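You operate a simulated robot arm through the tools that you are given. There is no shell and no other tool.

You run a simulated robot arm. Do the job below in one go: nothing can be reset, and whatever is moved stays where it is left.

## Task
Release the press, slide the white mould out, move it to the long white board, push the slide IN.
Fine: wind UP first; the follower stays in the mould; leave the tray tap, its swing pipe and the other moulds. Where these are worked on the way, their far stop is far enough and under half their travel is too little: white slide.

Only the result counts: the job must be done as asked and must still hold three seconds after the hand-in. Knocking over, shifting, dropping, spilling or breaking anything else fails it.

## Robot
A 6-joint arm with a two-finger parallel gripper, fixed in place. Base frame: the origin is at the foot of the arm, x ahead of it, y to its left, z up; the work surface is at about z = 86. Readings come in cm, rad, newtons and seconds.
With the tool pointing down near the work surface it reaches from about 30 to 66 cm from the base axis. Its first joint turns from -2.007 to 2.007 rad. Payload 3.43 kg.
The tool frame sits at the grasp point between the pads (the TCP): z along the fingers, y along the line on which they close. The tips reach 3.4 cm beyond it. The gripper opens to 12.8 cm. The fingers are 2.4 cm wide and 1.2 cm thick; the gripper's body (4.8 by 13 cm) begins 9.6 cm behind the TCP.
Orientation is that of the tool frame in the base frame, as a unit quaternion [x, y, z, w]. With the fingers straight down and closing along the base's y, the tool's x points along the base's -x, its y along +y and its z along -z.

## Interface
- The arm moves only by the tool play_rows. Its argument "steps" is a list that holds one entry, the list of rows, each a list of 7 numbers: the turn, a rotation vector about the tool's x, y, z in units of 180 degrees (1.0 is 180 degrees), then the shift along the tool's x, y, z in units of 300 mm (1.0 is 300 mm), then the gripper command, from -1 (fully open) to 1 (shut), values between in proportion. In form: [[[wx, wy, wz, x, y, z, fingers], ...]]. A call has 1 to 20 rows; each row is the pose to reach, as a shift and turn from the pose commanded when the call began, along the tool's axes at that moment. A call with a number of a shift or a turn outside -1 to 1 is refused whole. A row lasts 0.2 s, in which the tool goes at most 5 cm and 0.15 rad; a call with a longer step from one row to the next is refused whole, and so is a gripper value outside its range. Where a pose cannot be reached the arm comes as near as it can. A force on the tool above 40 N (or 10 N above the force at the start of the call, whichever is more), or a blocked arm, ends the call early, and 0.2 s more pass. The fingers move at their own pace (about 15.3 cm/s each) and stop on an object; they squeeze with about 39 N. The grip force told is the motor's: it shows also when the fingers shut on nothing. Time passes only in rows, and 0.2 s behind the last, so rows that repeat a pose let the fingers close. The reply holds the time, the measured pose of the TCP, the force on the tool along the base axes, the opening and the grip force, in the units named above and with some noise, with the torque about the TCP (base axes, N m) and any sound that the robot's microphone picked up, and new pictures: "views" is both (left out), scene, wrist or none.
- Cameras (640 x 400 px; columns grow to the right, rows downward): "scene" is fixed at [4.83, -50.07, 149.93]; the picture's right is [0.75, -0.66, 0.00], its down [-0.42, -0.48, -0.77] and it looks along [0.51, 0.58, -0.64] (base axes); focal length 214 px, centre (320, 200). "wrist" rides on the gripper at [7.6, -1.1, -16] in the tool frame; the picture's right is [0.15, 0.99, 0.00], its down [-0.88, 0.13, -0.46] and it looks along [-0.45, 0.07, 0.89] (tool axes); focal length 234 px, centre (320, 200). There is no depth. A picture from a camera that has moved, and an enlarged one, comes with that camera's place and axes in the base frame and with its lens.
- slide_trunk(by): slides the trunk up (or, below 0, down) by that many cm; the arm rides with it, the base frame stays. It gives what a move gives, with no picture.
- enlarge(camera, box): a new picture of the part [left, top, right, bottom] of that camera's present view, enlarged. No time passes.
- finish_job(): hands the job in; it is judged then, once.

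Nothing tells you positions but the pictures and the camera data. Unless the task says otherwise, let go and move clear before handing in.

The tools are called after ">>>" as name(argument=value, ...) on one line, values as JSON. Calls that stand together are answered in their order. play_rows: Moves the arm, as the interface text tells. Its arguments: {"type":"object","properties":{"steps":{"type":"array"},"views":{"type":"string","enum":["both","scene","wrist","none"]}},"required":["steps"]} The other tools are called the same way: slide_trunk (by) slides the trunk up or down; enlarge (camera, box) takes an enlarged picture of a part of a camera's view; finish_job () hands the job in.

At the start:

```text
time_s: 0.0
ee_pos: [16.06, -33.86, 134.79]
orientation: [0.001, 1.0, 0.0, 0.0]
contact_force: [0.8, 0.7, 0.0]
ft_torque: [0.01, 0.01, 0.02]
opening: 12.8
grasp_force: 0.1
trunk travel left (down, up): [-92.5, 6.5]
```

scene: 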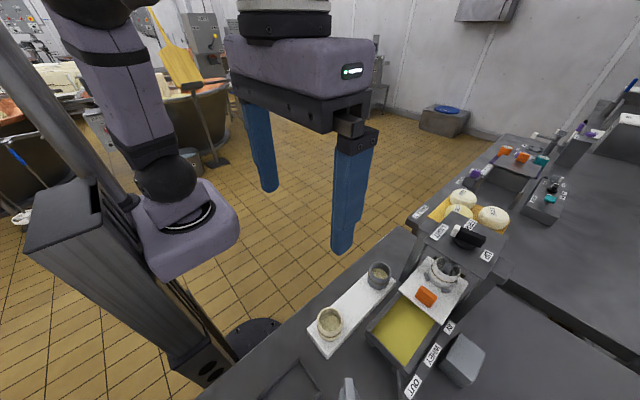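
wrist: 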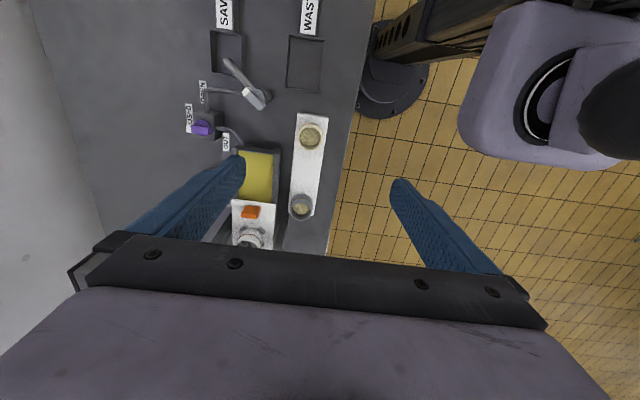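

I see a bench with a press (black winding handle marked up top), a white slide with an orange knob carrying a white mould, and a long white board beside it with other moulds. I'll enlarge to get the details before moving.

>>> enlarge(camera="scene", box=[380, 180, 540, 280])

>>> enlarge(camera="scene", box=[300, 240, 500, 400])

>>> enlarge(camera="scene", box=[400, 80, 640, 240])

>>> enlarge(camera="wrist", box=[160, 0, 380, 260])

```text
4.00 times, centred on (460, 230) of scene
camera zoom: at [4.83, -50.07, 149.93], right [0.75, -0.66, 0.0], down [-0.42, -0.48, -0.77], along [0.51, 0.58, -0.64], focal length 858 px, centre (-240, 80)
```

zoom: 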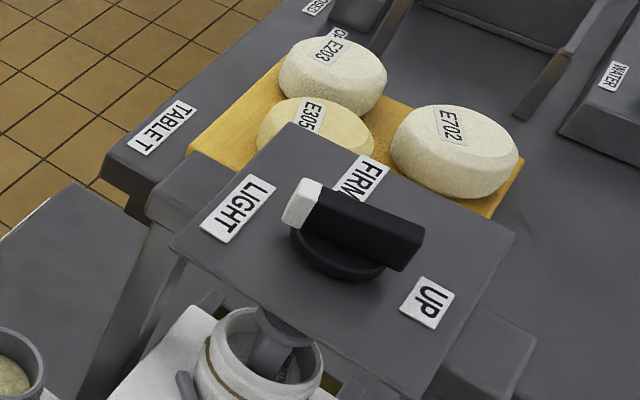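

```text
2.50 times, centred on (400, 320) of scene
camera zoom: at [4.83, -50.07, 149.93], right [0.75, -0.66, 0.0], down [-0.42, -0.48, -0.77], along [0.51, 0.58, -0.64], focal length 536 px, centre (120, -100)
```

zoom: 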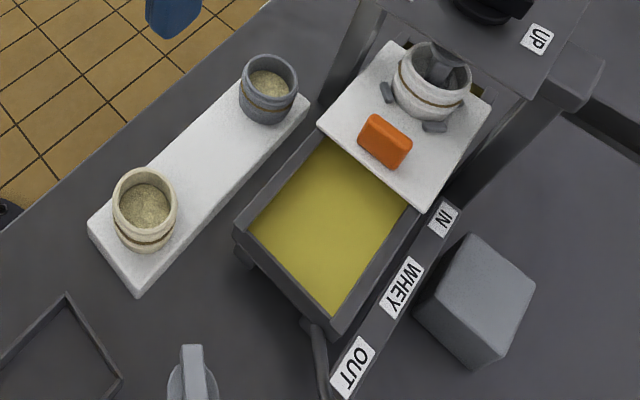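

```text
2.50 times, centred on (520, 160) of scene
camera zoom: at [4.83, -50.07, 149.93], right [0.75, -0.66, 0.0], down [-0.42, -0.48, -0.77], along [0.51, 0.58, -0.64], focal length 536 px, centre (-180, 300)
```

zoom: 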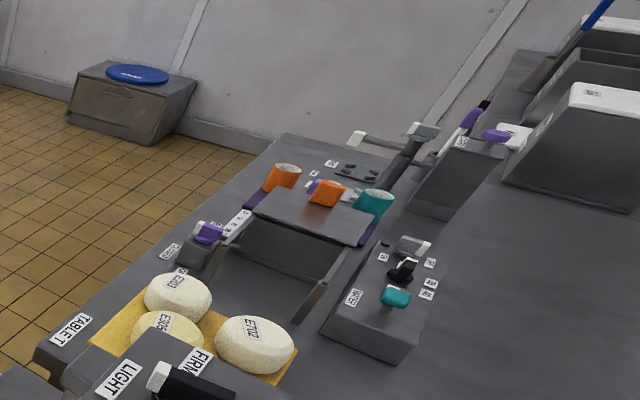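

```text
1.54 times, centred on (270, 130) of wrist
camera zoom: at [8.5, -35.01, 150.62], right [-0.15, 0.99, 0.0], down [0.88, 0.13, 0.46], along [0.45, 0.07, -0.89], focal length 360 px, centre (397, 308)
```

zoom: 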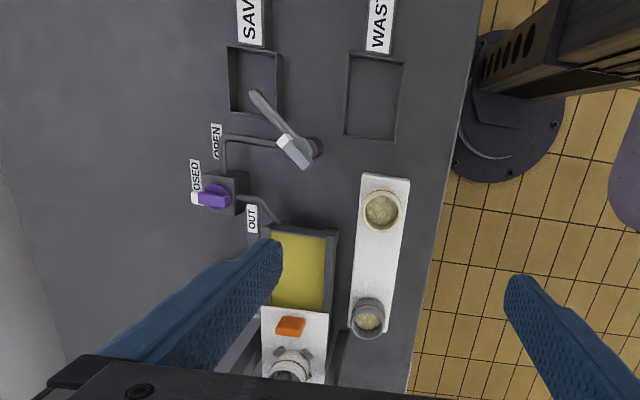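

The handle's white end seems to point at LIGHT (+y), with FIRM at +x and UP at -y. I'll move the wrist camera closer for a second view to triangulate heights.

>>> play_rows(steps=[[[0, 0, 0, -0.13, -0.04, 0, -1], [0, 0, 0, -0.26, -0.08, 0, -1], [0, 0, 0, -0.39, -0.12, 0, -1], [0, 0, 0, -0.52, -0.16, 0, -1], [0, 0, 0, -0.6, -0.2, 0, -1], [0, 0, 0, -0.6, -0.2, 0, -1]]])

```text
time_s: 1.4
ee_pos: [34.09, -39.7, 134.83]
orientation: [0.0, 1.0, 0.0, 0.0]
contact_force: [-0.4, 0.2, 0.2]
ft_torque: [-0.04, -0.05, -0.06]
opening: 12.78
grasp_force: 0.1
trunk travel left (down, up): [-92.5, 6.5]
camera wrist: at [26.42, -40.9, 150.65], right [-0.15, 0.99, 0.0], down [0.88, 0.13, 0.46], along [0.45, 0.07, -0.89], focal length 234 px, centre (320, 200)
```

scene: 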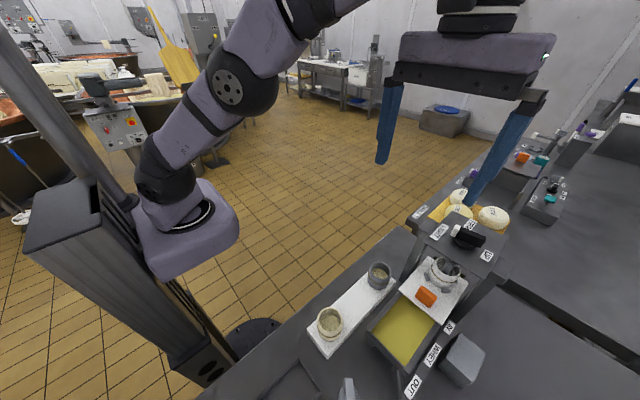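
wrist: 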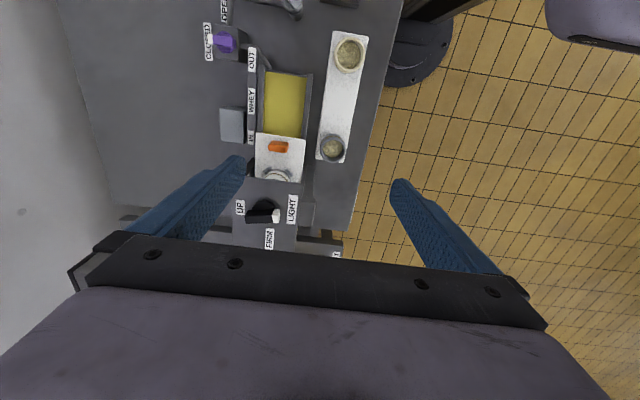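

>>> enlarge(camera="wrist", box=[220, 120, 350, 260])

>>> enlarge(camera="wrist", box=[190, 0, 390, 210])

```text
2.86 times, centred on (285, 190) of wrist
camera zoom: at [26.42, -40.9, 150.65], right [-0.15, 0.99, 0.0], down [0.88, 0.13, 0.46], along [0.45, 0.07, -0.89], focal length 669 px, centre (420, 229)
```

zoom: 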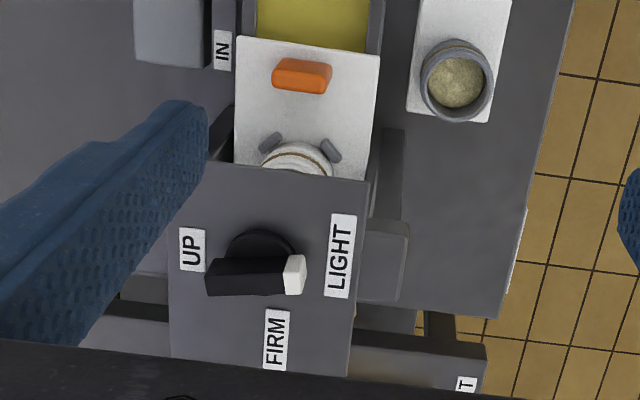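

```text
1.90 times, centred on (290, 105) of wrist
camera zoom: at [26.42, -40.9, 150.65], right [-0.15, 0.99, 0.0], down [0.88, 0.13, 0.46], along [0.45, 0.07, -0.89], focal length 446 px, centre (377, 381)
```

zoom: 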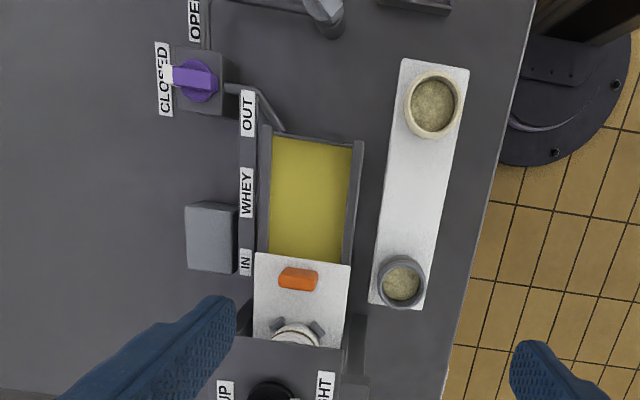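

The press head is at about z=111.5 with its hub near (50, -48), and the bar lies along y with its white end at LIGHT. I'll raise the trunk for reach, then go above the handle with the fingers turned to close along x.

>>> slide_trunk(by=6.4)

>>> play_rows(steps=[[[0, 0, 0.0417, -0.044, -0.023, 0.02, -1], [0, 0, 0.0833, -0.088, -0.046, 0.04, -1], [0, 0, 0.125, -0.132, -0.069, 0.06, -1], [0, 0, 0.1667, -0.176, -0.092, 0.08, -1], [0, 0, 0.2083, -0.22, -0.115, 0.1, -1], [0, 0, 0.25, -0.264, -0.138, 0.12, -1], [0, 0, 0.2917, -0.308, -0.161, 0.14, -1], [0, 0, 0.3333, -0.352, -0.184, 0.16, -1], [0, 0, 0.375, -0.396, -0.207, 0.18, -1], [0, 0, 0.4167, -0.44, -0.23, 0.2, -1], [0, 0, 0.4583, -0.484, -0.253, 0.22, -1], [0, 0, 0.5, -0.53, -0.277, 0.24, -1], [0, 0, 0.5, -0.53, -0.277, 0.24, -1]]])

```text
time_s: 2.4
ee_pos: [34.1, -39.89, 141.11]
orientation: [0.0, 1.0, 0.0, 0.0]
contact_force: [-0.6, 0.3, 0.2]
ft_torque: [0.03, 0.03, 0.02]
opening: 12.8
grasp_force: 0.1
trunk travel left (down, up): [-98.9, 0.1]
```

```text
time_s: 5.2
ee_pos: [43.52, -40.93, 129.84]
orientation: [0.708, 0.707, 0.0, 0.0]
contact_force: [-0.6, -0.1, 0.5]
ft_torque: [0.01, -0.02, -0.04]
opening: 12.8
grasp_force: 0.0
out of reach, approached as far as the arm can: row 1, 2, 3, 4, 5, 6, 7, 8, 9, 10, 11, 12, 13
trunk travel left (down, up): [-98.9, 0.1]
camera wrist: at [42.29, -33.41, 145.64], right [0.99, 0.14, 0.0], down [0.13, -0.88, 0.46], along [0.07, -0.45, -0.89], focal length 234 px, centre (320, 200)
```

scene: 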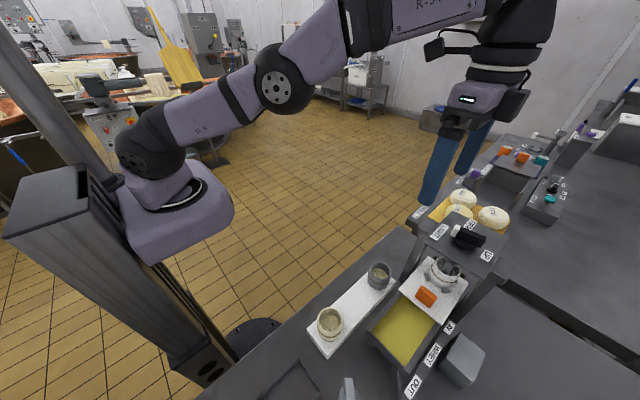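
wrist: 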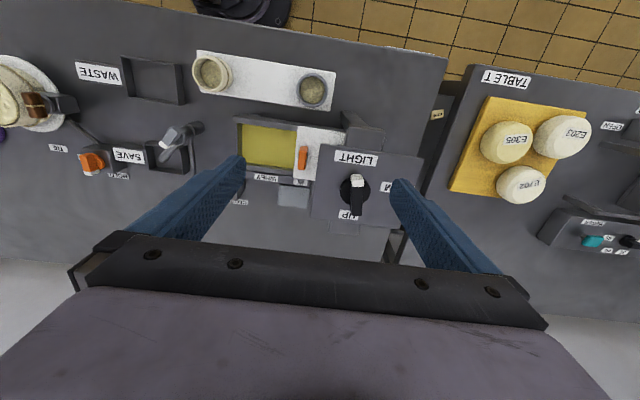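

A vertical tool can't reach the hub, so I'll have to tilt it outward. First I'll take a close look at the handle and slide from here.

>>> enlarge(camera="wrist", box=[290, 110, 430, 240])

>>> enlarge(camera="wrist", box=[180, 40, 350, 210])

```text
3.08 times, centred on (360, 175) of wrist
camera zoom: at [42.29, -33.41, 145.64], right [0.99, 0.14, 0.0], down [0.13, -0.88, 0.46], along [0.07, -0.45, -0.89], focal length 720 px, centre (197, 277)
```

zoom: 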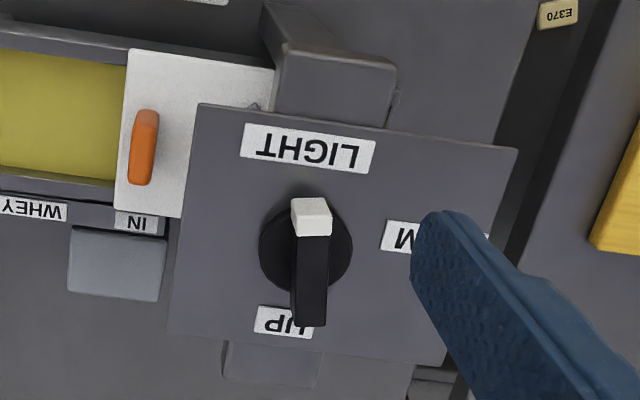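

```text
2.35 times, centred on (265, 125) of wrist
camera zoom: at [42.29, -33.41, 145.64], right [0.99, 0.14, 0.0], down [0.13, -0.88, 0.46], along [0.07, -0.45, -0.89], focal length 551 px, centre (449, 376)
```

zoom: 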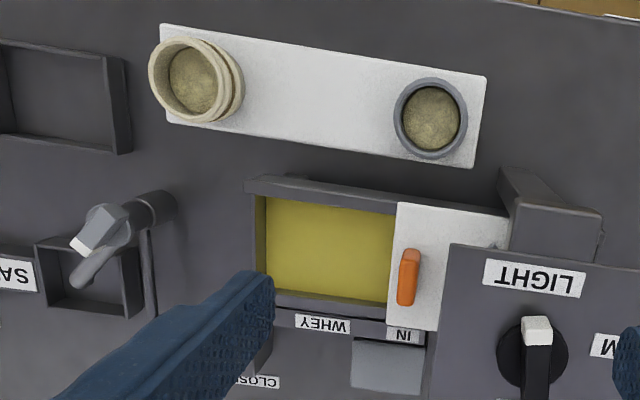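

The bar runs about z=112.7–115 around hub (50, -47.6), slightly past 90° and pointing at LIGHT. I'll tilt the tool outward by about 20° and shut the fingers, so I can push the bar end with the closed tips.

>>> play_rows(steps=[[[-0.02, -0.019, 0, 0, 0, 0, 1], [-0.04, -0.038, 0, 0, 0, 0, 1], [-0.06, -0.0575, 0, 0, 0, 0, 1], [-0.08, -0.0767, 0, 0, 0, 0, 1], [-0.08, -0.0767, 0, 0, 0, 0, 1]]])

```text
time_s: 6.4
ee_pos: [43.31, -40.97, 129.82]
orientation: [0.697, 0.696, 0.003, 0.173]
contact_force: [-0.4, -0.5, 0.1]
ft_torque: [-0.02, -0.01, 0.02]
opening: 0.0
grasp_force: 33.6
trunk travel left (down, up): [-98.9, 0.1]
camera wrist: at [38.54, -29.89, 142.59], right [0.96, 0.17, 0.21], down [-0.01, -0.74, 0.67], along [0.27, -0.65, -0.71], focal length 234 px, centre (320, 200)
```

scene: 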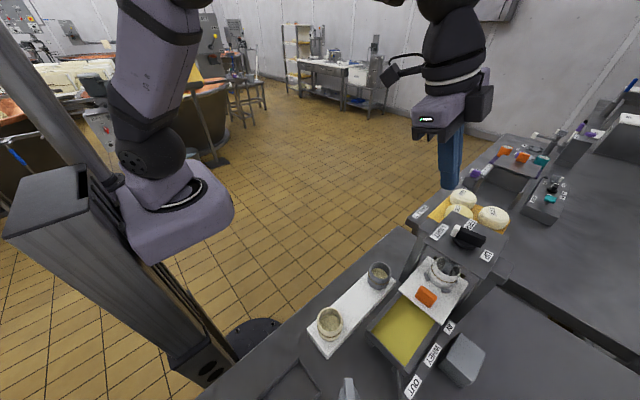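
wrist: 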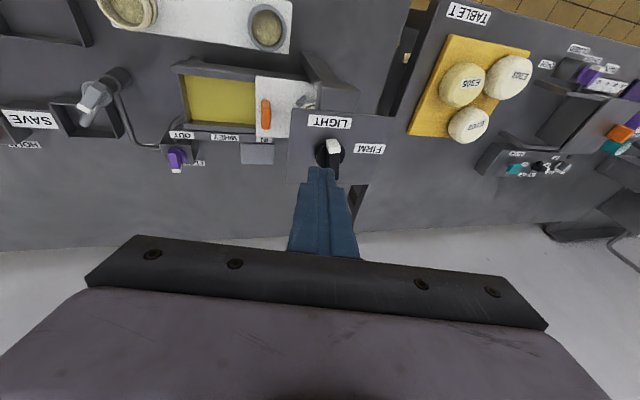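

The fingers are shut and tilted, and commands restart from the measured pose. Next I'll move the tips to the +x side of the white end, still above the bar, and look.

>>> play_rows(steps=[[[0, 0, 0, -0.002, 0.055, 0.087, 1], [0, 0, 0, -0.004, 0.11, 0.173, 1], [0, 0, 0, -0.006, 0.164, 0.26, 1], [0, 0, 0, -0.008, 0.219, 0.346, 1], [0, 0, 0, -0.008, 0.219, 0.346, 1]]])

>>> enlarge(camera="wrist", box=[240, 90, 400, 210])

>>> enlarge(camera="scene", box=[390, 180, 520, 280])

```text
time_s: 7.6
ee_pos: [52.09, -43.32, 121.69]
orientation: [0.697, 0.696, 0.003, 0.173]
contact_force: [-0.6, 0.2, -0.1]
ft_torque: [-0.02, -0.01, -0.01]
opening: 0.02
grasp_force: 32.5
trunk travel left (down, up): [-98.9, 0.1]
camera wrist: at [47.33, -32.33, 134.49], right [0.96, 0.17, 0.21], down [-0.01, -0.74, 0.67], along [0.27, -0.65, -0.71], focal length 234 px, centre (320, 200)
```

scene: 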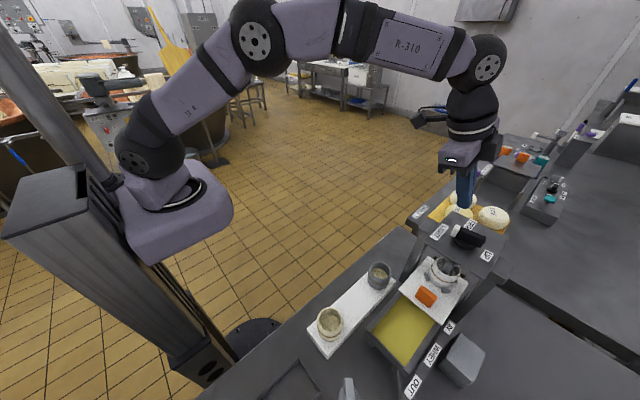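
wrist: 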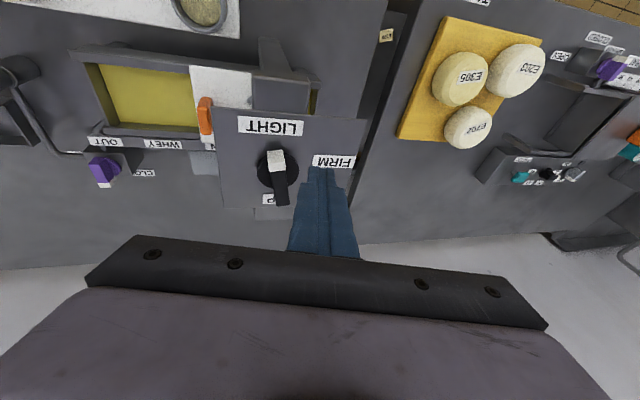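

```text
3.33 times, centred on (320, 150) of wrist
camera zoom: at [47.33, -32.33, 134.49], right [0.96, 0.17, 0.21], down [-0.01, -0.74, 0.67], along [0.27, -0.65, -0.71], focal length 781 px, centre (320, 367)
```

zoom: 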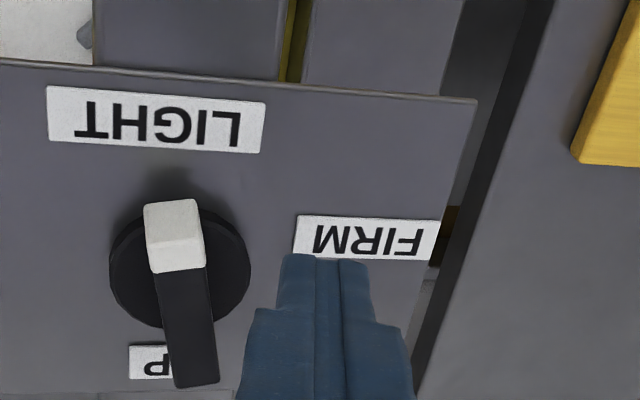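

```text
4.00 times, centred on (455, 230) of scene
camera zoom: at [4.83, -50.07, 149.93], right [0.75, -0.66, 0.0], down [-0.42, -0.48, -0.77], along [0.51, 0.58, -0.64], focal length 858 px, centre (-220, 80)
```

zoom: 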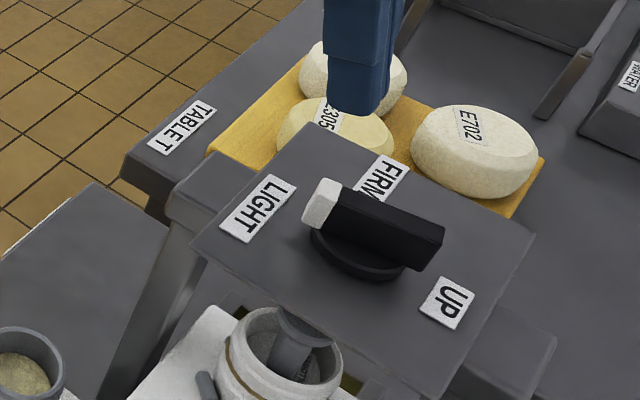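

The bar spans about z 112.9–114.8, centred at (49.95, -47.8) and pointing at roughly 100°. I'll lower the tips beside its white end, then gently test a counter-clockwise push, away from FIRM.

>>> play_rows(steps=[[[0, 0, 0, 0.004, -0.016, 0.053, 1], [0, 0, 0, 0.008, -0.032, 0.106, 1], [0, 0, 0, 0.0119, -0.048, 0.158, 1], [0, 0, 0, 0.0119, -0.048, 0.158, 1]]])

>>> enlarge(camera="wrist", box=[240, 90, 400, 210])

>>> enlarge(camera="scene", box=[390, 180, 520, 280])

```text
time_s: 8.6
ee_pos: [51.94, -44.26, 116.77]
orientation: [0.696, 0.696, 0.004, 0.174]
contact_force: [0.5, -0.5, 0.2]
ft_torque: [0.0, 0.0, -0.02]
opening: 0.0
grasp_force: 33.3
trunk travel left (down, up): [-98.9, 0.1]
camera wrist: at [47.15, -33.18, 129.6], right [0.96, 0.17, 0.21], down [-0.01, -0.74, 0.67], along [0.27, -0.65, -0.71], focal length 234 px, centre (320, 200)
```

scene: 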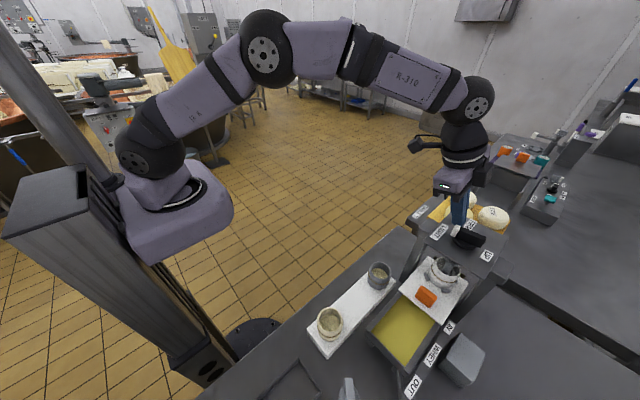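
wrist: 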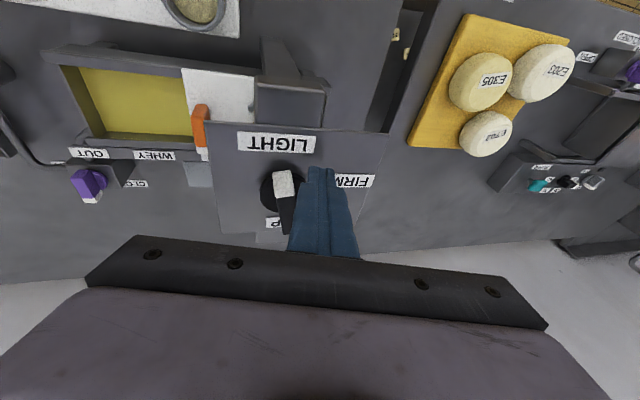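

```text
3.33 times, centred on (320, 150) of wrist
camera zoom: at [47.15, -33.18, 129.6], right [0.96, 0.17, 0.21], down [-0.01, -0.74, 0.67], along [0.27, -0.65, -0.71], focal length 781 px, centre (320, 367)
```

zoom: 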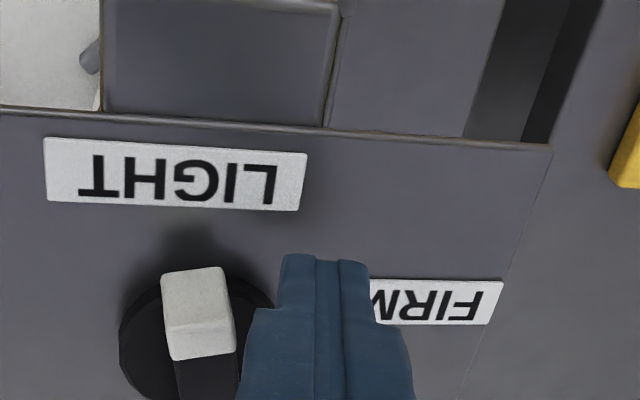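

```text
4.00 times, centred on (455, 230) of scene
camera zoom: at [4.83, -50.07, 149.93], right [0.75, -0.66, 0.0], down [-0.42, -0.48, -0.77], along [0.51, 0.58, -0.64], focal length 858 px, centre (-220, 80)
```

zoom: 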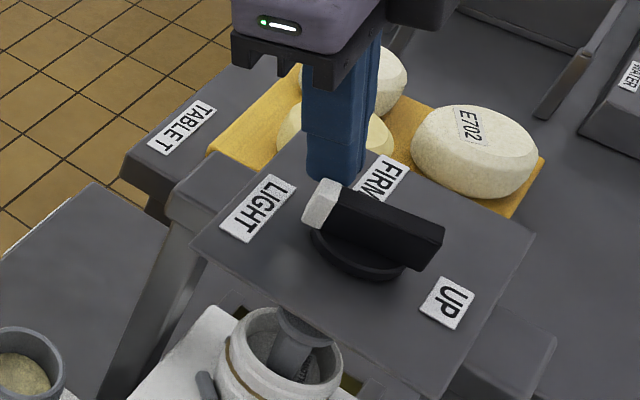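

The tips sit beside the white end. Now a gentle counter-clockwise test push of about 20°.

>>> play_rows(steps=[[[0, 0, 0, -0.001, -0.018, -0.0043, 1], [0, 0, 0, -0.0021, -0.0346, -0.0085, 1], [0, 0, 0, 0.001, -0.041, -0.011, 1], [0, 0, 0, 0.004, -0.0473, -0.0133, 1], [0, 0, 0, 0.0085, -0.0536, -0.0161, 1], [0, 0, 0, 0.0133, -0.06, -0.019, 1]]])

>>> enlarge(camera="scene", box=[390, 180, 520, 280])

```text
time_s: 10.0
ee_pos: [50.14, -43.81, 116.78]
orientation: [0.697, 0.696, 0.003, 0.172]
contact_force: [2.2, -0.1, -0.2]
ft_torque: [-0.03, -0.05, 0.05]
opening: 0.0
grasp_force: 33.2
trunk travel left (down, up): [-98.9, 0.1]
camera wrist: at [45.37, -32.7, 129.62], right [0.96, 0.17, 0.21], down [-0.01, -0.74, 0.67], along [0.27, -0.65, -0.71], focal length 234 px, centre (320, 200)
```

scene: 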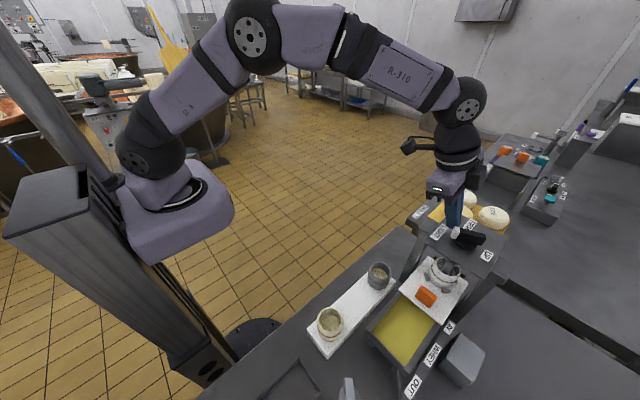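
wrist: 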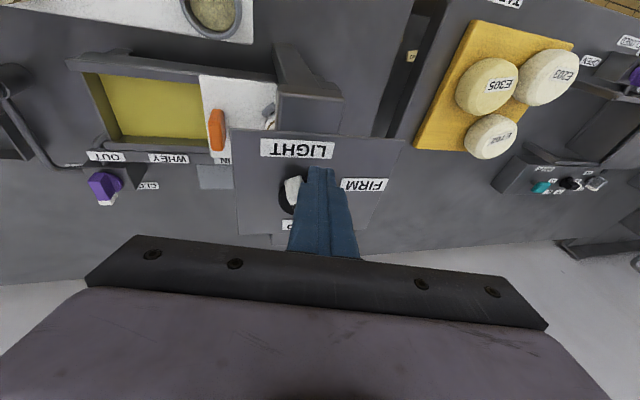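

```text
4.00 times, centred on (455, 230) of scene
camera zoom: at [4.83, -50.07, 149.93], right [0.75, -0.66, 0.0], down [-0.42, -0.48, -0.77], along [0.51, 0.58, -0.64], focal length 858 px, centre (-220, 80)
```

zoom: 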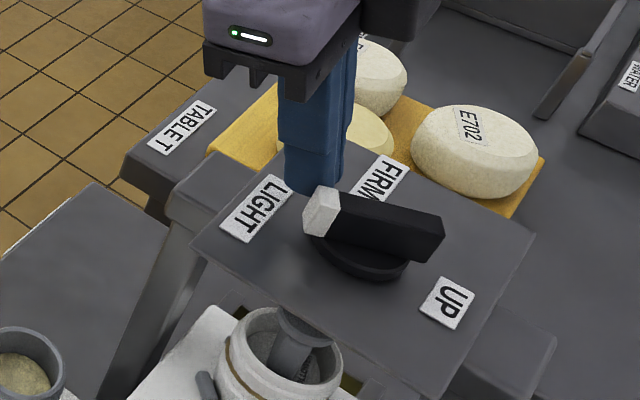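

The bar turned freely counter-clockwise at about 2 N, so that's the winding direction. I'll carry on along the arc.

>>> play_rows(steps=[[[0, 0, 0, 0.0028, -0.019, -0.0056, 1], [0, 0, 0, 0.0056, -0.0379, -0.0113, 1], [0, 0, 0, 0, -0.058, -0.0148, 1], [0, 0, 0, -0.0086, -0.077, -0.0179, 1], [0, 0, 0, -0.025, -0.094, -0.0179, 1], [0, 0, 0, -0.0416, -0.1083, -0.0178, 1], [0, 0, 0, -0.0515, -0.12, -0.0182, 1], [0, 0, 0, -0.0614, -0.1302, -0.0185, 1], [0, 0, 0, -0.078, -0.138, -0.0163, 1], [0, 0, 0, -0.0935, -0.144, -0.014, 1]]])

>>> enlarge(camera="scene", box=[390, 180, 520, 280])

```text
time_s: 12.2
ee_pos: [45.7, -46.45, 116.85]
orientation: [0.697, 0.696, 0.003, 0.173]
contact_force: [1.5, 1.9, 0.1]
ft_torque: [0.07, -0.02, 0.05]
opening: 0.0
grasp_force: 33.3
trunk travel left (down, up): [-98.9, 0.1]
camera wrist: at [40.95, -35.43, 129.6], right [0.96, 0.17, 0.21], down [-0.01, -0.74, 0.67], along [0.27, -0.65, -0.71], focal length 234 px, centre (320, 200)
```

scene: 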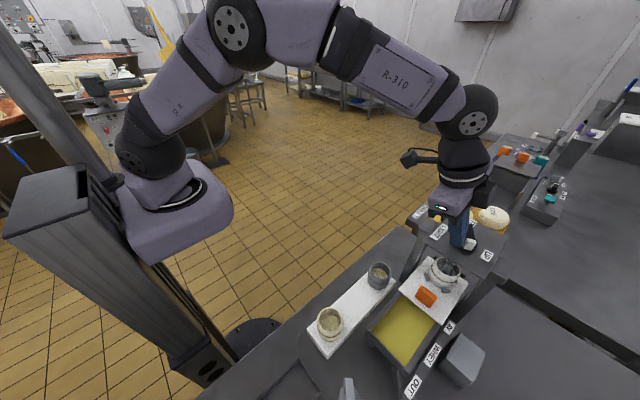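
wrist: 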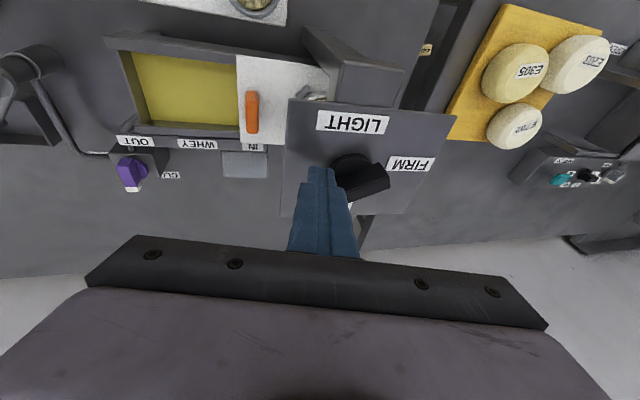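

```text
4.00 times, centred on (455, 230) of scene
camera zoom: at [4.83, -50.07, 149.93], right [0.75, -0.66, 0.0], down [-0.42, -0.48, -0.77], along [0.51, 0.58, -0.64], focal length 858 px, centre (-220, 80)
```

zoom: 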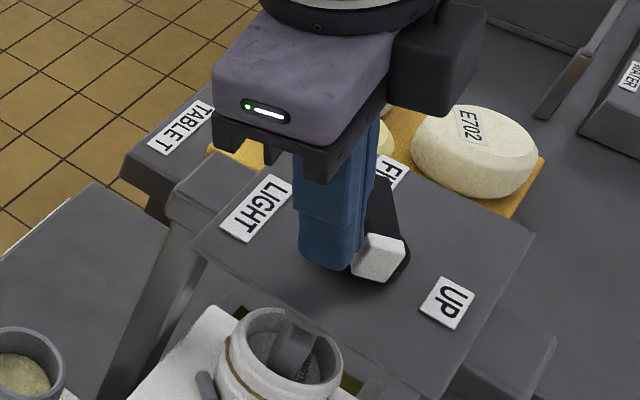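

It's past halfway, with the white end near 215°. I'll continue to UP.

>>> play_rows(steps=[[[0, 0, 0, -0.021, 0.002, 0.0058, 1], [0, 0, 0, -0.0422, 0.0039, 0.0117, 1], [0, 0, 0, -0.056, 0.011, 0.017, 1], [0, 0, 0, -0.0696, 0.0183, 0.0223, 1], [0, 0, 0, -0.08, 0.031, 0.028, 1], [0, 0, 0, -0.0905, 0.0432, 0.034, 1], [0, 0, 0, -0.0905, 0.0432, 0.034, 1]]])

>>> enlarge(camera="scene", box=[390, 180, 520, 280])

>>> enlarge(camera="wrist", box=[240, 80, 440, 220])

```text
time_s: 13.8
ee_pos: [47.1, -49.25, 116.84]
orientation: [0.697, 0.696, 0.004, 0.174]
contact_force: [-1.0, 0.1, 0.3]
ft_torque: [0.02, 0.07, 0.02]
opening: 0.02
grasp_force: 33.1
trunk travel left (down, up): [-98.9, 0.1]
camera wrist: at [42.4, -38.24, 129.63], right [0.96, 0.17, 0.21], down [-0.01, -0.74, 0.67], along [0.27, -0.65, -0.71], focal length 234 px, centre (320, 200)
```

scene: 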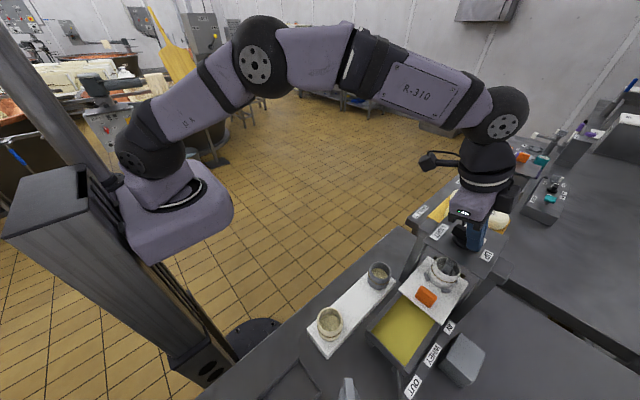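
wrist: 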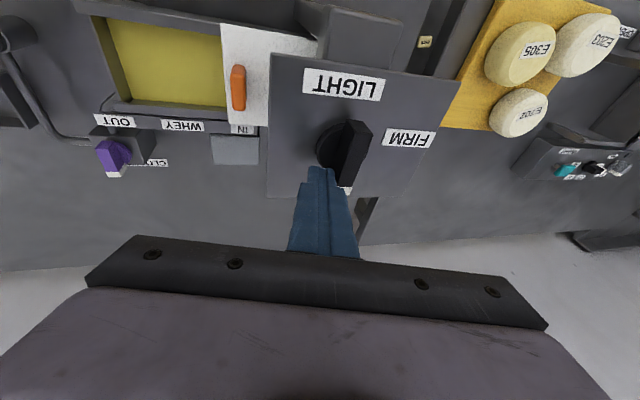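

```text
4.00 times, centred on (455, 230) of scene
camera zoom: at [4.83, -50.07, 149.93], right [0.75, -0.66, 0.0], down [-0.42, -0.48, -0.77], along [0.51, 0.58, -0.64], focal length 858 px, centre (-220, 80)
```

zoom: 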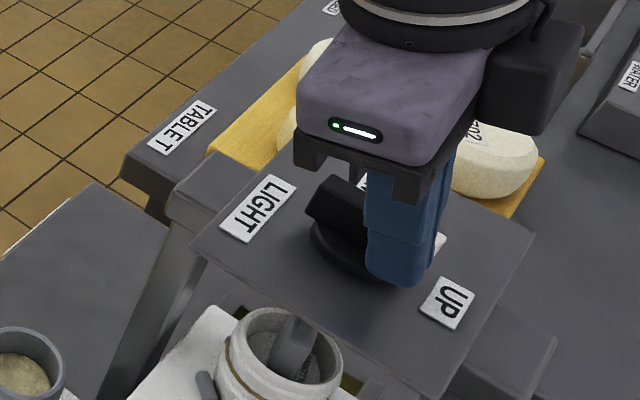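

```text
2.86 times, centred on (340, 150) of wrist
camera zoom: at [42.4, -38.24, 129.63], right [0.96, 0.17, 0.21], down [-0.01, -0.74, 0.67], along [0.27, -0.65, -0.71], focal length 669 px, centre (263, 343)
```

zoom: 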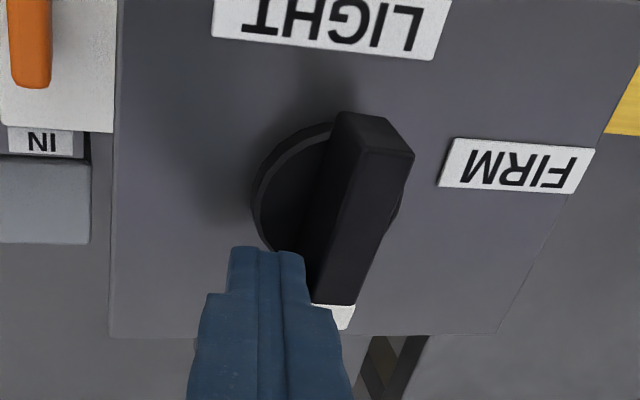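

The bar now lies at about 270° with its white end at UP. I'll nudge a little further to feel for a stop.

>>> play_rows(steps=[[[0, 0, 0, -0.001, 0.006, 0.0015, 1], [0, 0, 0, -0.002, 0.012, 0.003, 1], [0, 0, 0, -0.002, 0.018, 0.0045, 1]]])

>>> enlarge(camera="wrist", box=[240, 80, 440, 220])

```text
time_s: 14.6
ee_pos: [47.38, -49.41, 116.79]
orientation: [0.697, 0.696, 0.004, 0.172]
contact_force: [-13.0, 1.7, -1.2]
ft_torque: [0.06, 0.44, 0.06]
opening: 0.0
grasp_force: 32.8
trunk travel left (down, up): [-98.9, 0.1]
camera wrist: at [42.62, -38.34, 129.68], right [0.96, 0.17, 0.21], down [-0.01, -0.74, 0.67], along [0.27, -0.65, -0.72], focal length 234 px, centre (320, 200)
```

scene: 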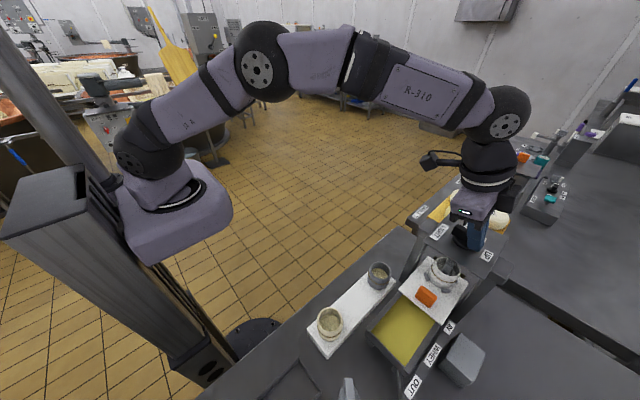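
wrist: 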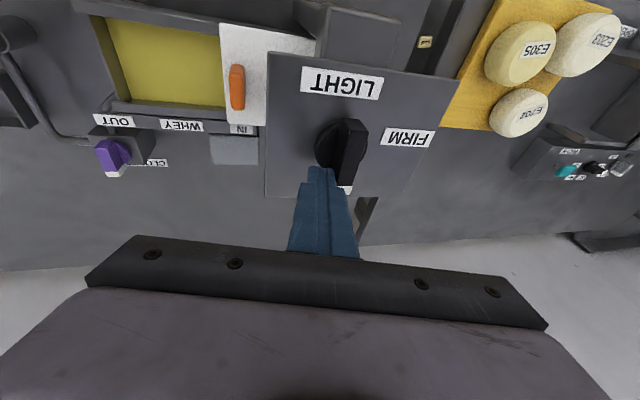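

```text
2.86 times, centred on (340, 150) of wrist
camera zoom: at [42.62, -38.34, 129.68], right [0.96, 0.17, 0.21], down [-0.01, -0.74, 0.67], along [0.27, -0.65, -0.72], focal length 669 px, centre (263, 343)
```

zoom: 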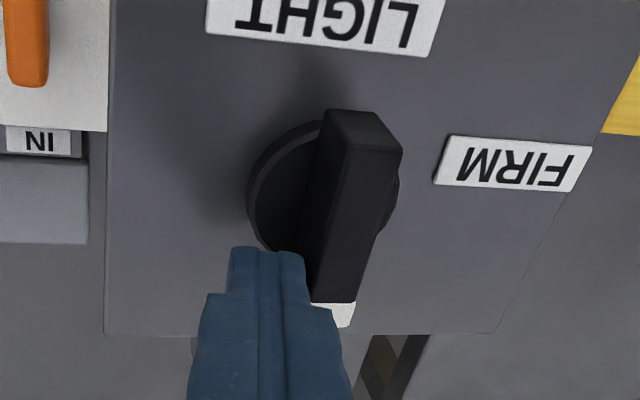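

There's a firm stop at UP (13 N), so the press is released. I'll back off and lift to inspect the rod and mould.

>>> play_rows(steps=[[[0, 0, 0, -0.0005, -0.016, -0.004, 1], [0, 0, 0, -0.001, -0.0323, -0.0082, 1], [0, 0, 0, -0.037, 0.0053, -0.15, 1], [0, 0, 0, -0.08, 0.0495, -0.3212, 1], [0.0, 0.0, 0, -0.08, -0.03, -0.38, 1]]])

>>> enlarge(camera="scene", box=[390, 200, 520, 300])

>>> enlarge(camera="wrist", box=[200, 60, 400, 220])

```text
refused: row 4 steps farther than a row can; nothing moved
```

```text
4.00 times, centred on (455, 250) of scene
camera zoom: at [4.83, -50.07, 149.93], right [0.75, -0.66, 0.0], down [-0.42, -0.48, -0.77], along [0.51, 0.58, -0.64], focal length 858 px, centre (-220, 0)
```

zoom: 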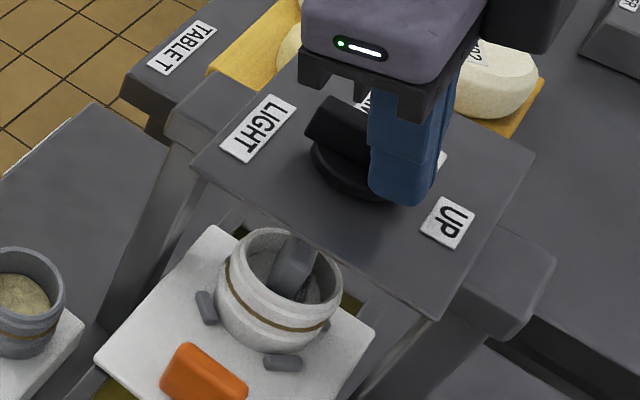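

```text
2.50 times, centred on (300, 140) of wrist
camera zoom: at [42.62, -38.34, 129.68], right [0.96, 0.17, 0.21], down [-0.01, -0.74, 0.67], along [0.27, -0.65, -0.72], focal length 585 px, centre (370, 350)
```

zoom: 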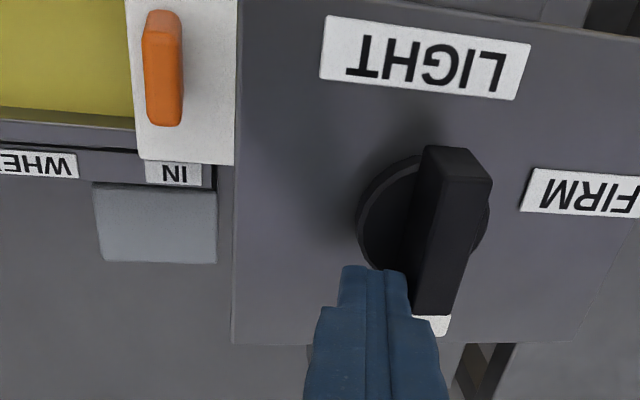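

I'll retreat in smaller steps.

>>> play_rows(steps=[[[0, 0, 0, -0.0005, -0.016, -0.004, 1], [0, 0, 0, -0.001, -0.0323, -0.0082, 1], [0, 0, 0, -0.03, -0.002, -0.12, 1], [0, 0, 0, -0.055, 0.025, -0.22, 1], [0, 0, 0, -0.08, 0.0495, -0.3212, 1], [0, 0, 0, -0.08, -0.06, -0.38, 1], [0, 0, 0, -0.08, -0.16, -0.44, 1], [0, 0, 0, -0.08, -0.26, -0.5, 1]]])

>>> enlarge(camera="scene", box=[390, 190, 520, 310])

>>> enlarge(camera="wrist", box=[200, 60, 440, 220])

```text
time_s: 16.4
ee_pos: [36.29, -48.29, 129.81]
orientation: [0.696, 0.696, 0.004, 0.174]
contact_force: [-0.7, 0.6, 0.9]
ft_torque: [-0.02, -0.05, 0.0]
opening: 0.01
grasp_force: 33.2
trunk travel left (down, up): [-98.9, 0.1]
camera wrist: at [31.47, -37.22, 142.5], right [0.96, 0.17, 0.21], down [-0.01, -0.74, 0.67], along [0.27, -0.65, -0.71], focal length 234 px, centre (320, 200)
```

scene: 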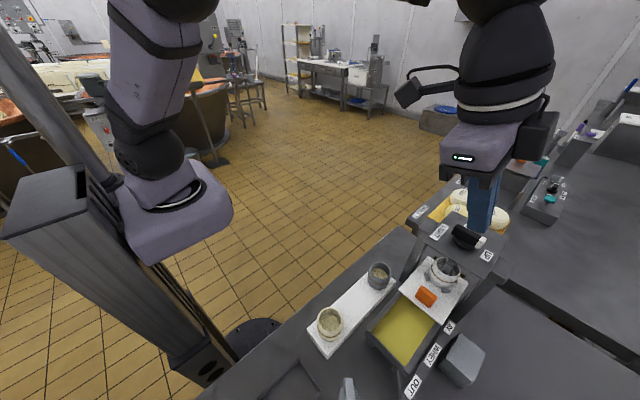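
wrist: 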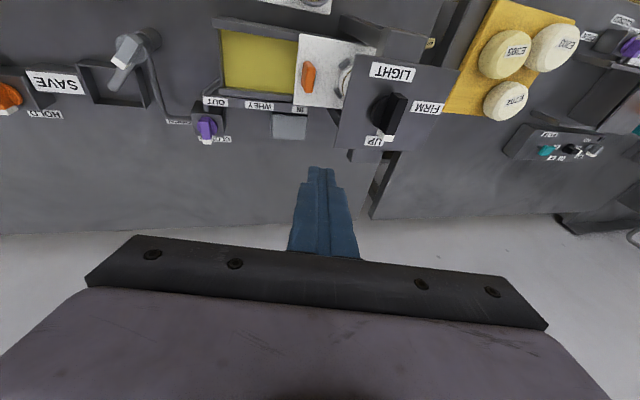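

```text
3.33 times, centred on (455, 250) of scene
camera zoom: at [4.83, -50.07, 149.93], right [0.75, -0.66, 0.0], down [-0.42, -0.48, -0.77], along [0.51, 0.58, -0.64], focal length 715 px, centre (-130, 33)
```

zoom: 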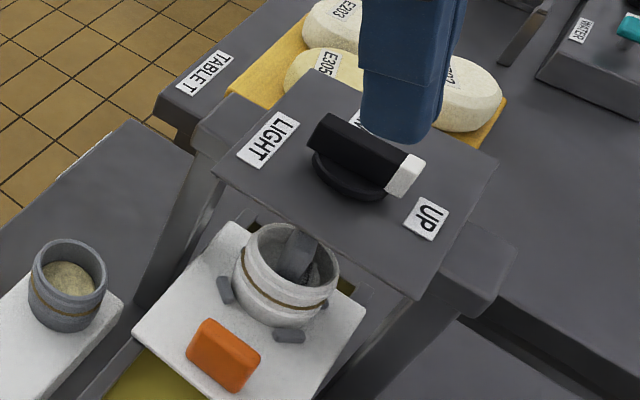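

```text
2.50 times, centred on (320, 140) of wrist
camera zoom: at [31.47, -37.22, 142.5], right [0.96, 0.17, 0.21], down [-0.01, -0.74, 0.67], along [0.27, -0.65, -0.71], focal length 585 px, centre (320, 350)
```

zoom: 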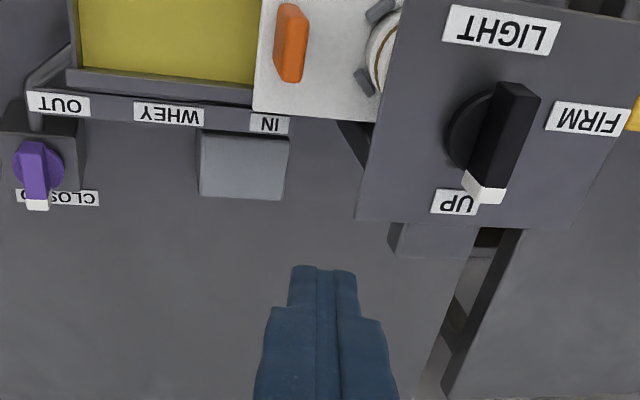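

>>> enlarge(camera="scene", box=[425, 245, 475, 295])

```text
8.00 times, centred on (450, 270) of scene
camera zoom: at [4.83, -50.07, 149.93], right [0.75, -0.66, 0.0], down [-0.42, -0.48, -0.77], along [0.51, 0.58, -0.64], focal length 1716 px, centre (-720, -360)
```

zoom: 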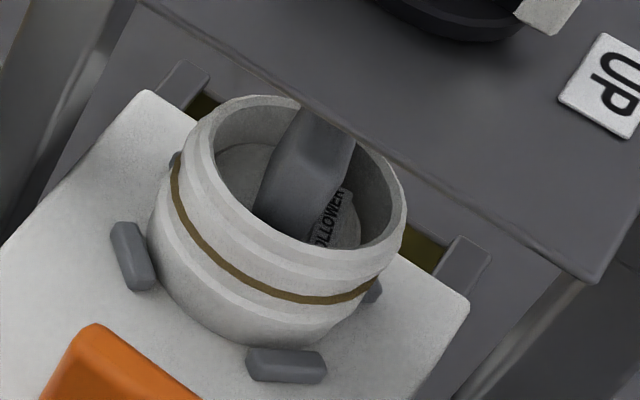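

UP is done. Inside the mould I can see the FOLLOWER label and a grey block, so I want a side view to check the ram is clear before sliding. I'll turn the tool to its default yaw with a 40° forward tilt, open it, and look from the front.

>>> play_rows(steps=[[[-0.0138, -0.0044, -0.0385, 0.0173, -0.0317, 0.0518, -1], [-0.0275, -0.0088, -0.0771, 0.0346, -0.0634, 0.1036, -1], [-0.0413, -0.0132, -0.1156, 0.0519, -0.0951, 0.1553, -1], [-0.055, -0.0175, -0.1541, 0.0692, -0.1268, 0.2071, -1], [-0.0688, -0.0219, -0.1927, 0.0865, -0.1585, 0.2589, -1], [-0.0825, -0.0263, -0.2312, 0.1038, -0.1903, 0.3107, -1], [-0.0963, -0.0307, -0.2697, 0.121, -0.222, 0.3624, -1], [-0.11, -0.0351, -0.3083, 0.1383, -0.2537, 0.4142, -1], [-0.1238, -0.0395, -0.3468, 0.1556, -0.2854, 0.466, -1], [-0.1375, -0.0438, -0.3853, 0.1729, -0.3171, 0.5178, -1], [-0.1513, -0.0482, -0.4239, 0.1902, -0.3488, 0.5695, -1], [-0.165, -0.0526, -0.4624, 0.2075, -0.3805, 0.6213, -1], [-0.165, -0.0526, -0.4624, 0.2075, -0.3805, 0.6213, -1]]])

>>> enlarge(camera="wrist", box=[240, 80, 420, 230])

```text
time_s: 19.2
ee_pos: [30.02, -47.12, 107.87]
orientation: [-0.001, 0.94, 0.0, 0.342]
contact_force: [0.2, -0.2, 0.7]
ft_torque: [-0.04, -0.03, -0.03]
opening: 12.82
grasp_force: 0.1
trunk travel left (down, up): [-98.9, 0.1]
camera wrist: at [14.06, -48.3, 114.99], right [-0.11, 0.99, -0.09], down [0.38, 0.13, 0.91], along [0.92, 0.07, -0.39], focal length 234 px, centre (320, 200)
```

scene: 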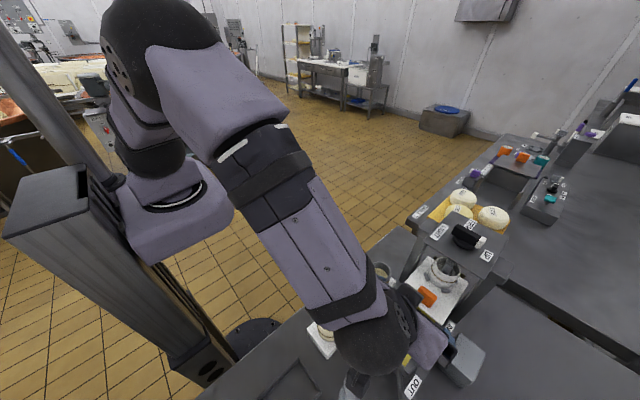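
wrist: 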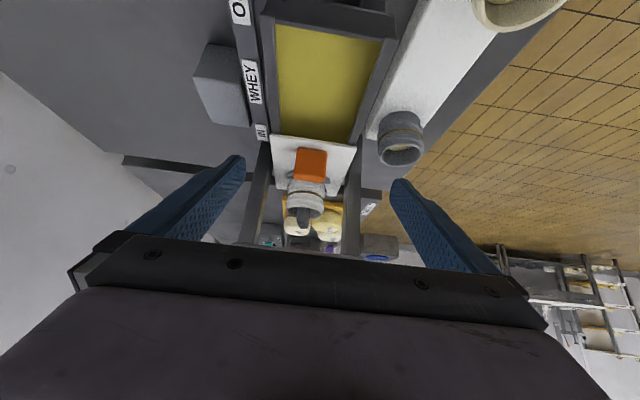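

```text
2.67 times, centred on (330, 155) of wrist
camera zoom: at [14.06, -48.3, 114.99], right [-0.11, 0.99, -0.09], down [0.38, 0.13, 0.91], along [0.92, 0.07, -0.39], focal length 624 px, centre (293, 320)
```

zoom: 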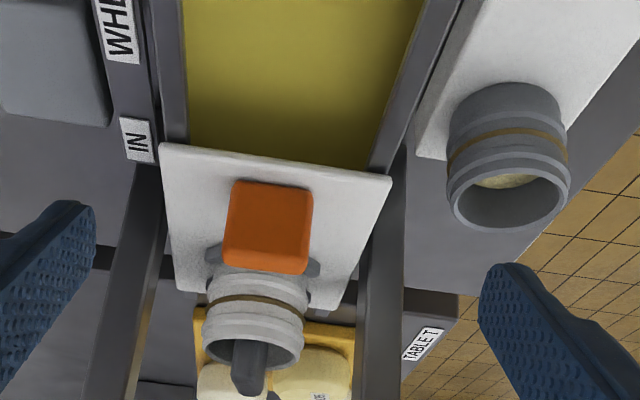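

>>> enlarge(camera="wrist", box=[260, 170, 370, 250])

```text
5.00 times, centred on (315, 210) of wrist
camera zoom: at [14.06, -48.3, 114.99], right [-0.11, 0.99, -0.09], down [0.38, 0.13, 0.91], along [0.92, 0.07, -0.39], focal length 1171 px, centre (345, 150)
```

zoom: 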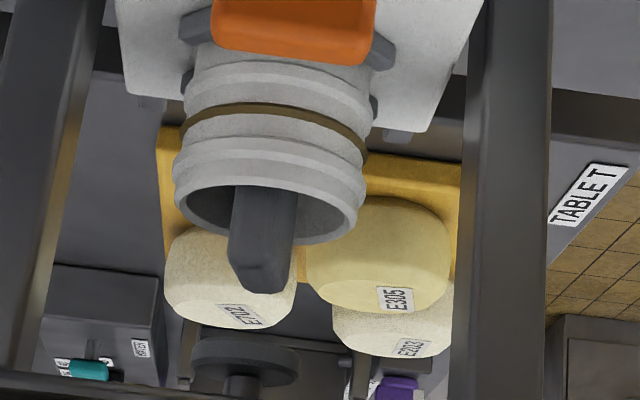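

The ram foot is clearly lifted off the follower's grip block, so there's a gap. The orange knob spans roughly x 40–41.8, y -49.8 to -46, z 96.6–100.7. Next I'll hover over it with a 20° tilt and the fingers part-open.

>>> play_rows(steps=[[[0, 0.028, 0, -0.056, -0.0065, 0.067, 0.1], [0, 0.0555, 0, -0.112, -0.013, 0.134, 0.1], [0, 0.083, 0, -0.167, -0.02, 0.201, 0.1], [0, 0.111, 0, -0.223, -0.026, 0.2685, 0.1], [0, 0.111, 0, -0.223, -0.026, 0.2685, 0.1]]])

>>> enlarge(camera="wrist", box=[220, 100, 420, 240])

>>> enlarge(camera="scene", box=[380, 220, 500, 320])

```text
time_s: 20.4
ee_pos: [40.34, -47.93, 105.76]
orientation: [0.001, 0.985, 0.0, 0.172]
contact_force: [0.4, 0.8, -0.1]
ft_torque: [0.0, -0.02, 0.0]
opening: 5.76
grasp_force: 0.1
trunk travel left (down, up): [-98.9, 0.1]
camera wrist: at [27.8, -49.07, 118.14], right [-0.14, 0.99, -0.05], down [0.67, 0.13, 0.73], along [0.73, 0.07, -0.68], focal length 234 px, centre (320, 200)
```

scene: 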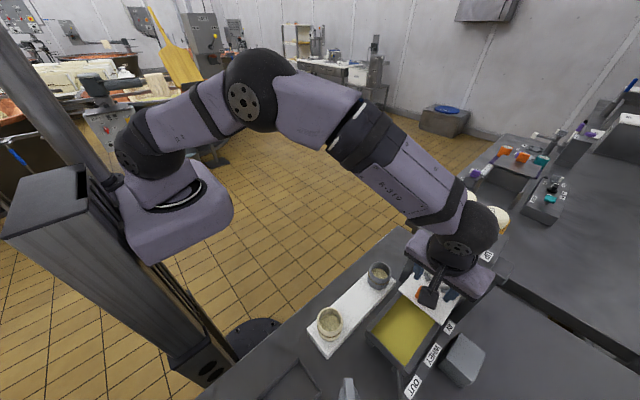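
wrist: 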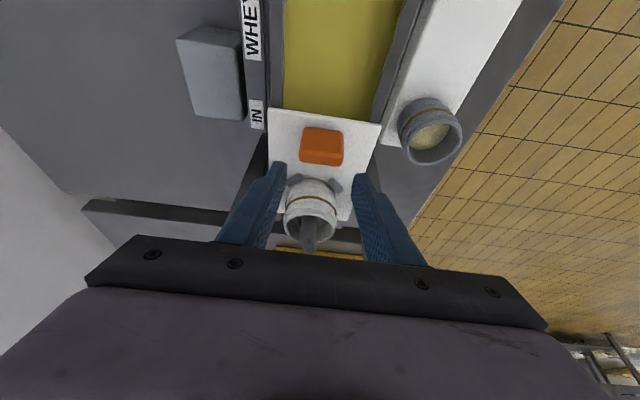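

```text
2.86 times, centred on (320, 170) of wrist
camera zoom: at [27.8, -49.07, 118.14], right [-0.14, 0.99, -0.05], down [0.67, 0.13, 0.73], along [0.73, 0.07, -0.68], focal length 669 px, centre (320, 286)
```

zoom: 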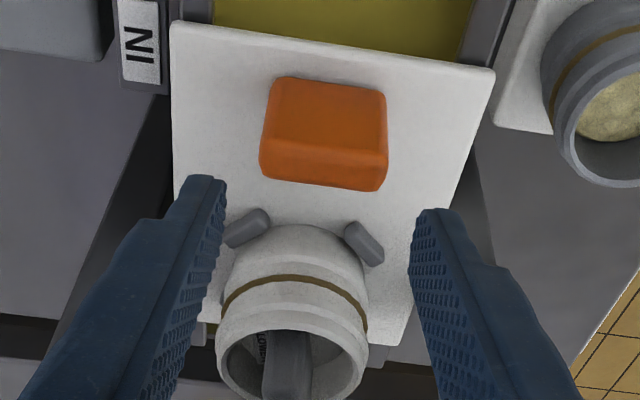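

```text
4.00 times, centred on (440, 270) of scene
camera zoom: at [4.83, -50.07, 149.93], right [0.75, -0.66, 0.0], down [-0.42, -0.48, -0.77], along [0.51, 0.58, -0.64], focal length 858 px, centre (-160, -80)
```

zoom: 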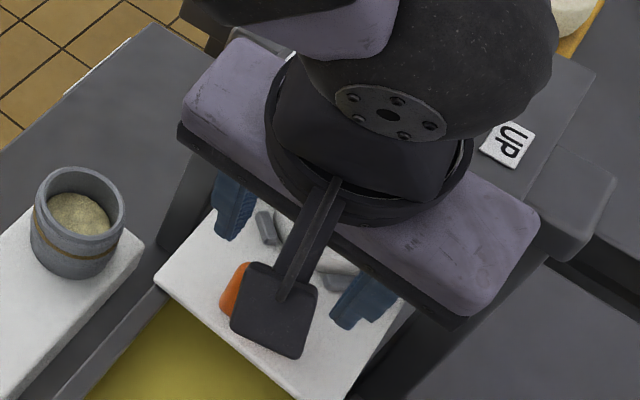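

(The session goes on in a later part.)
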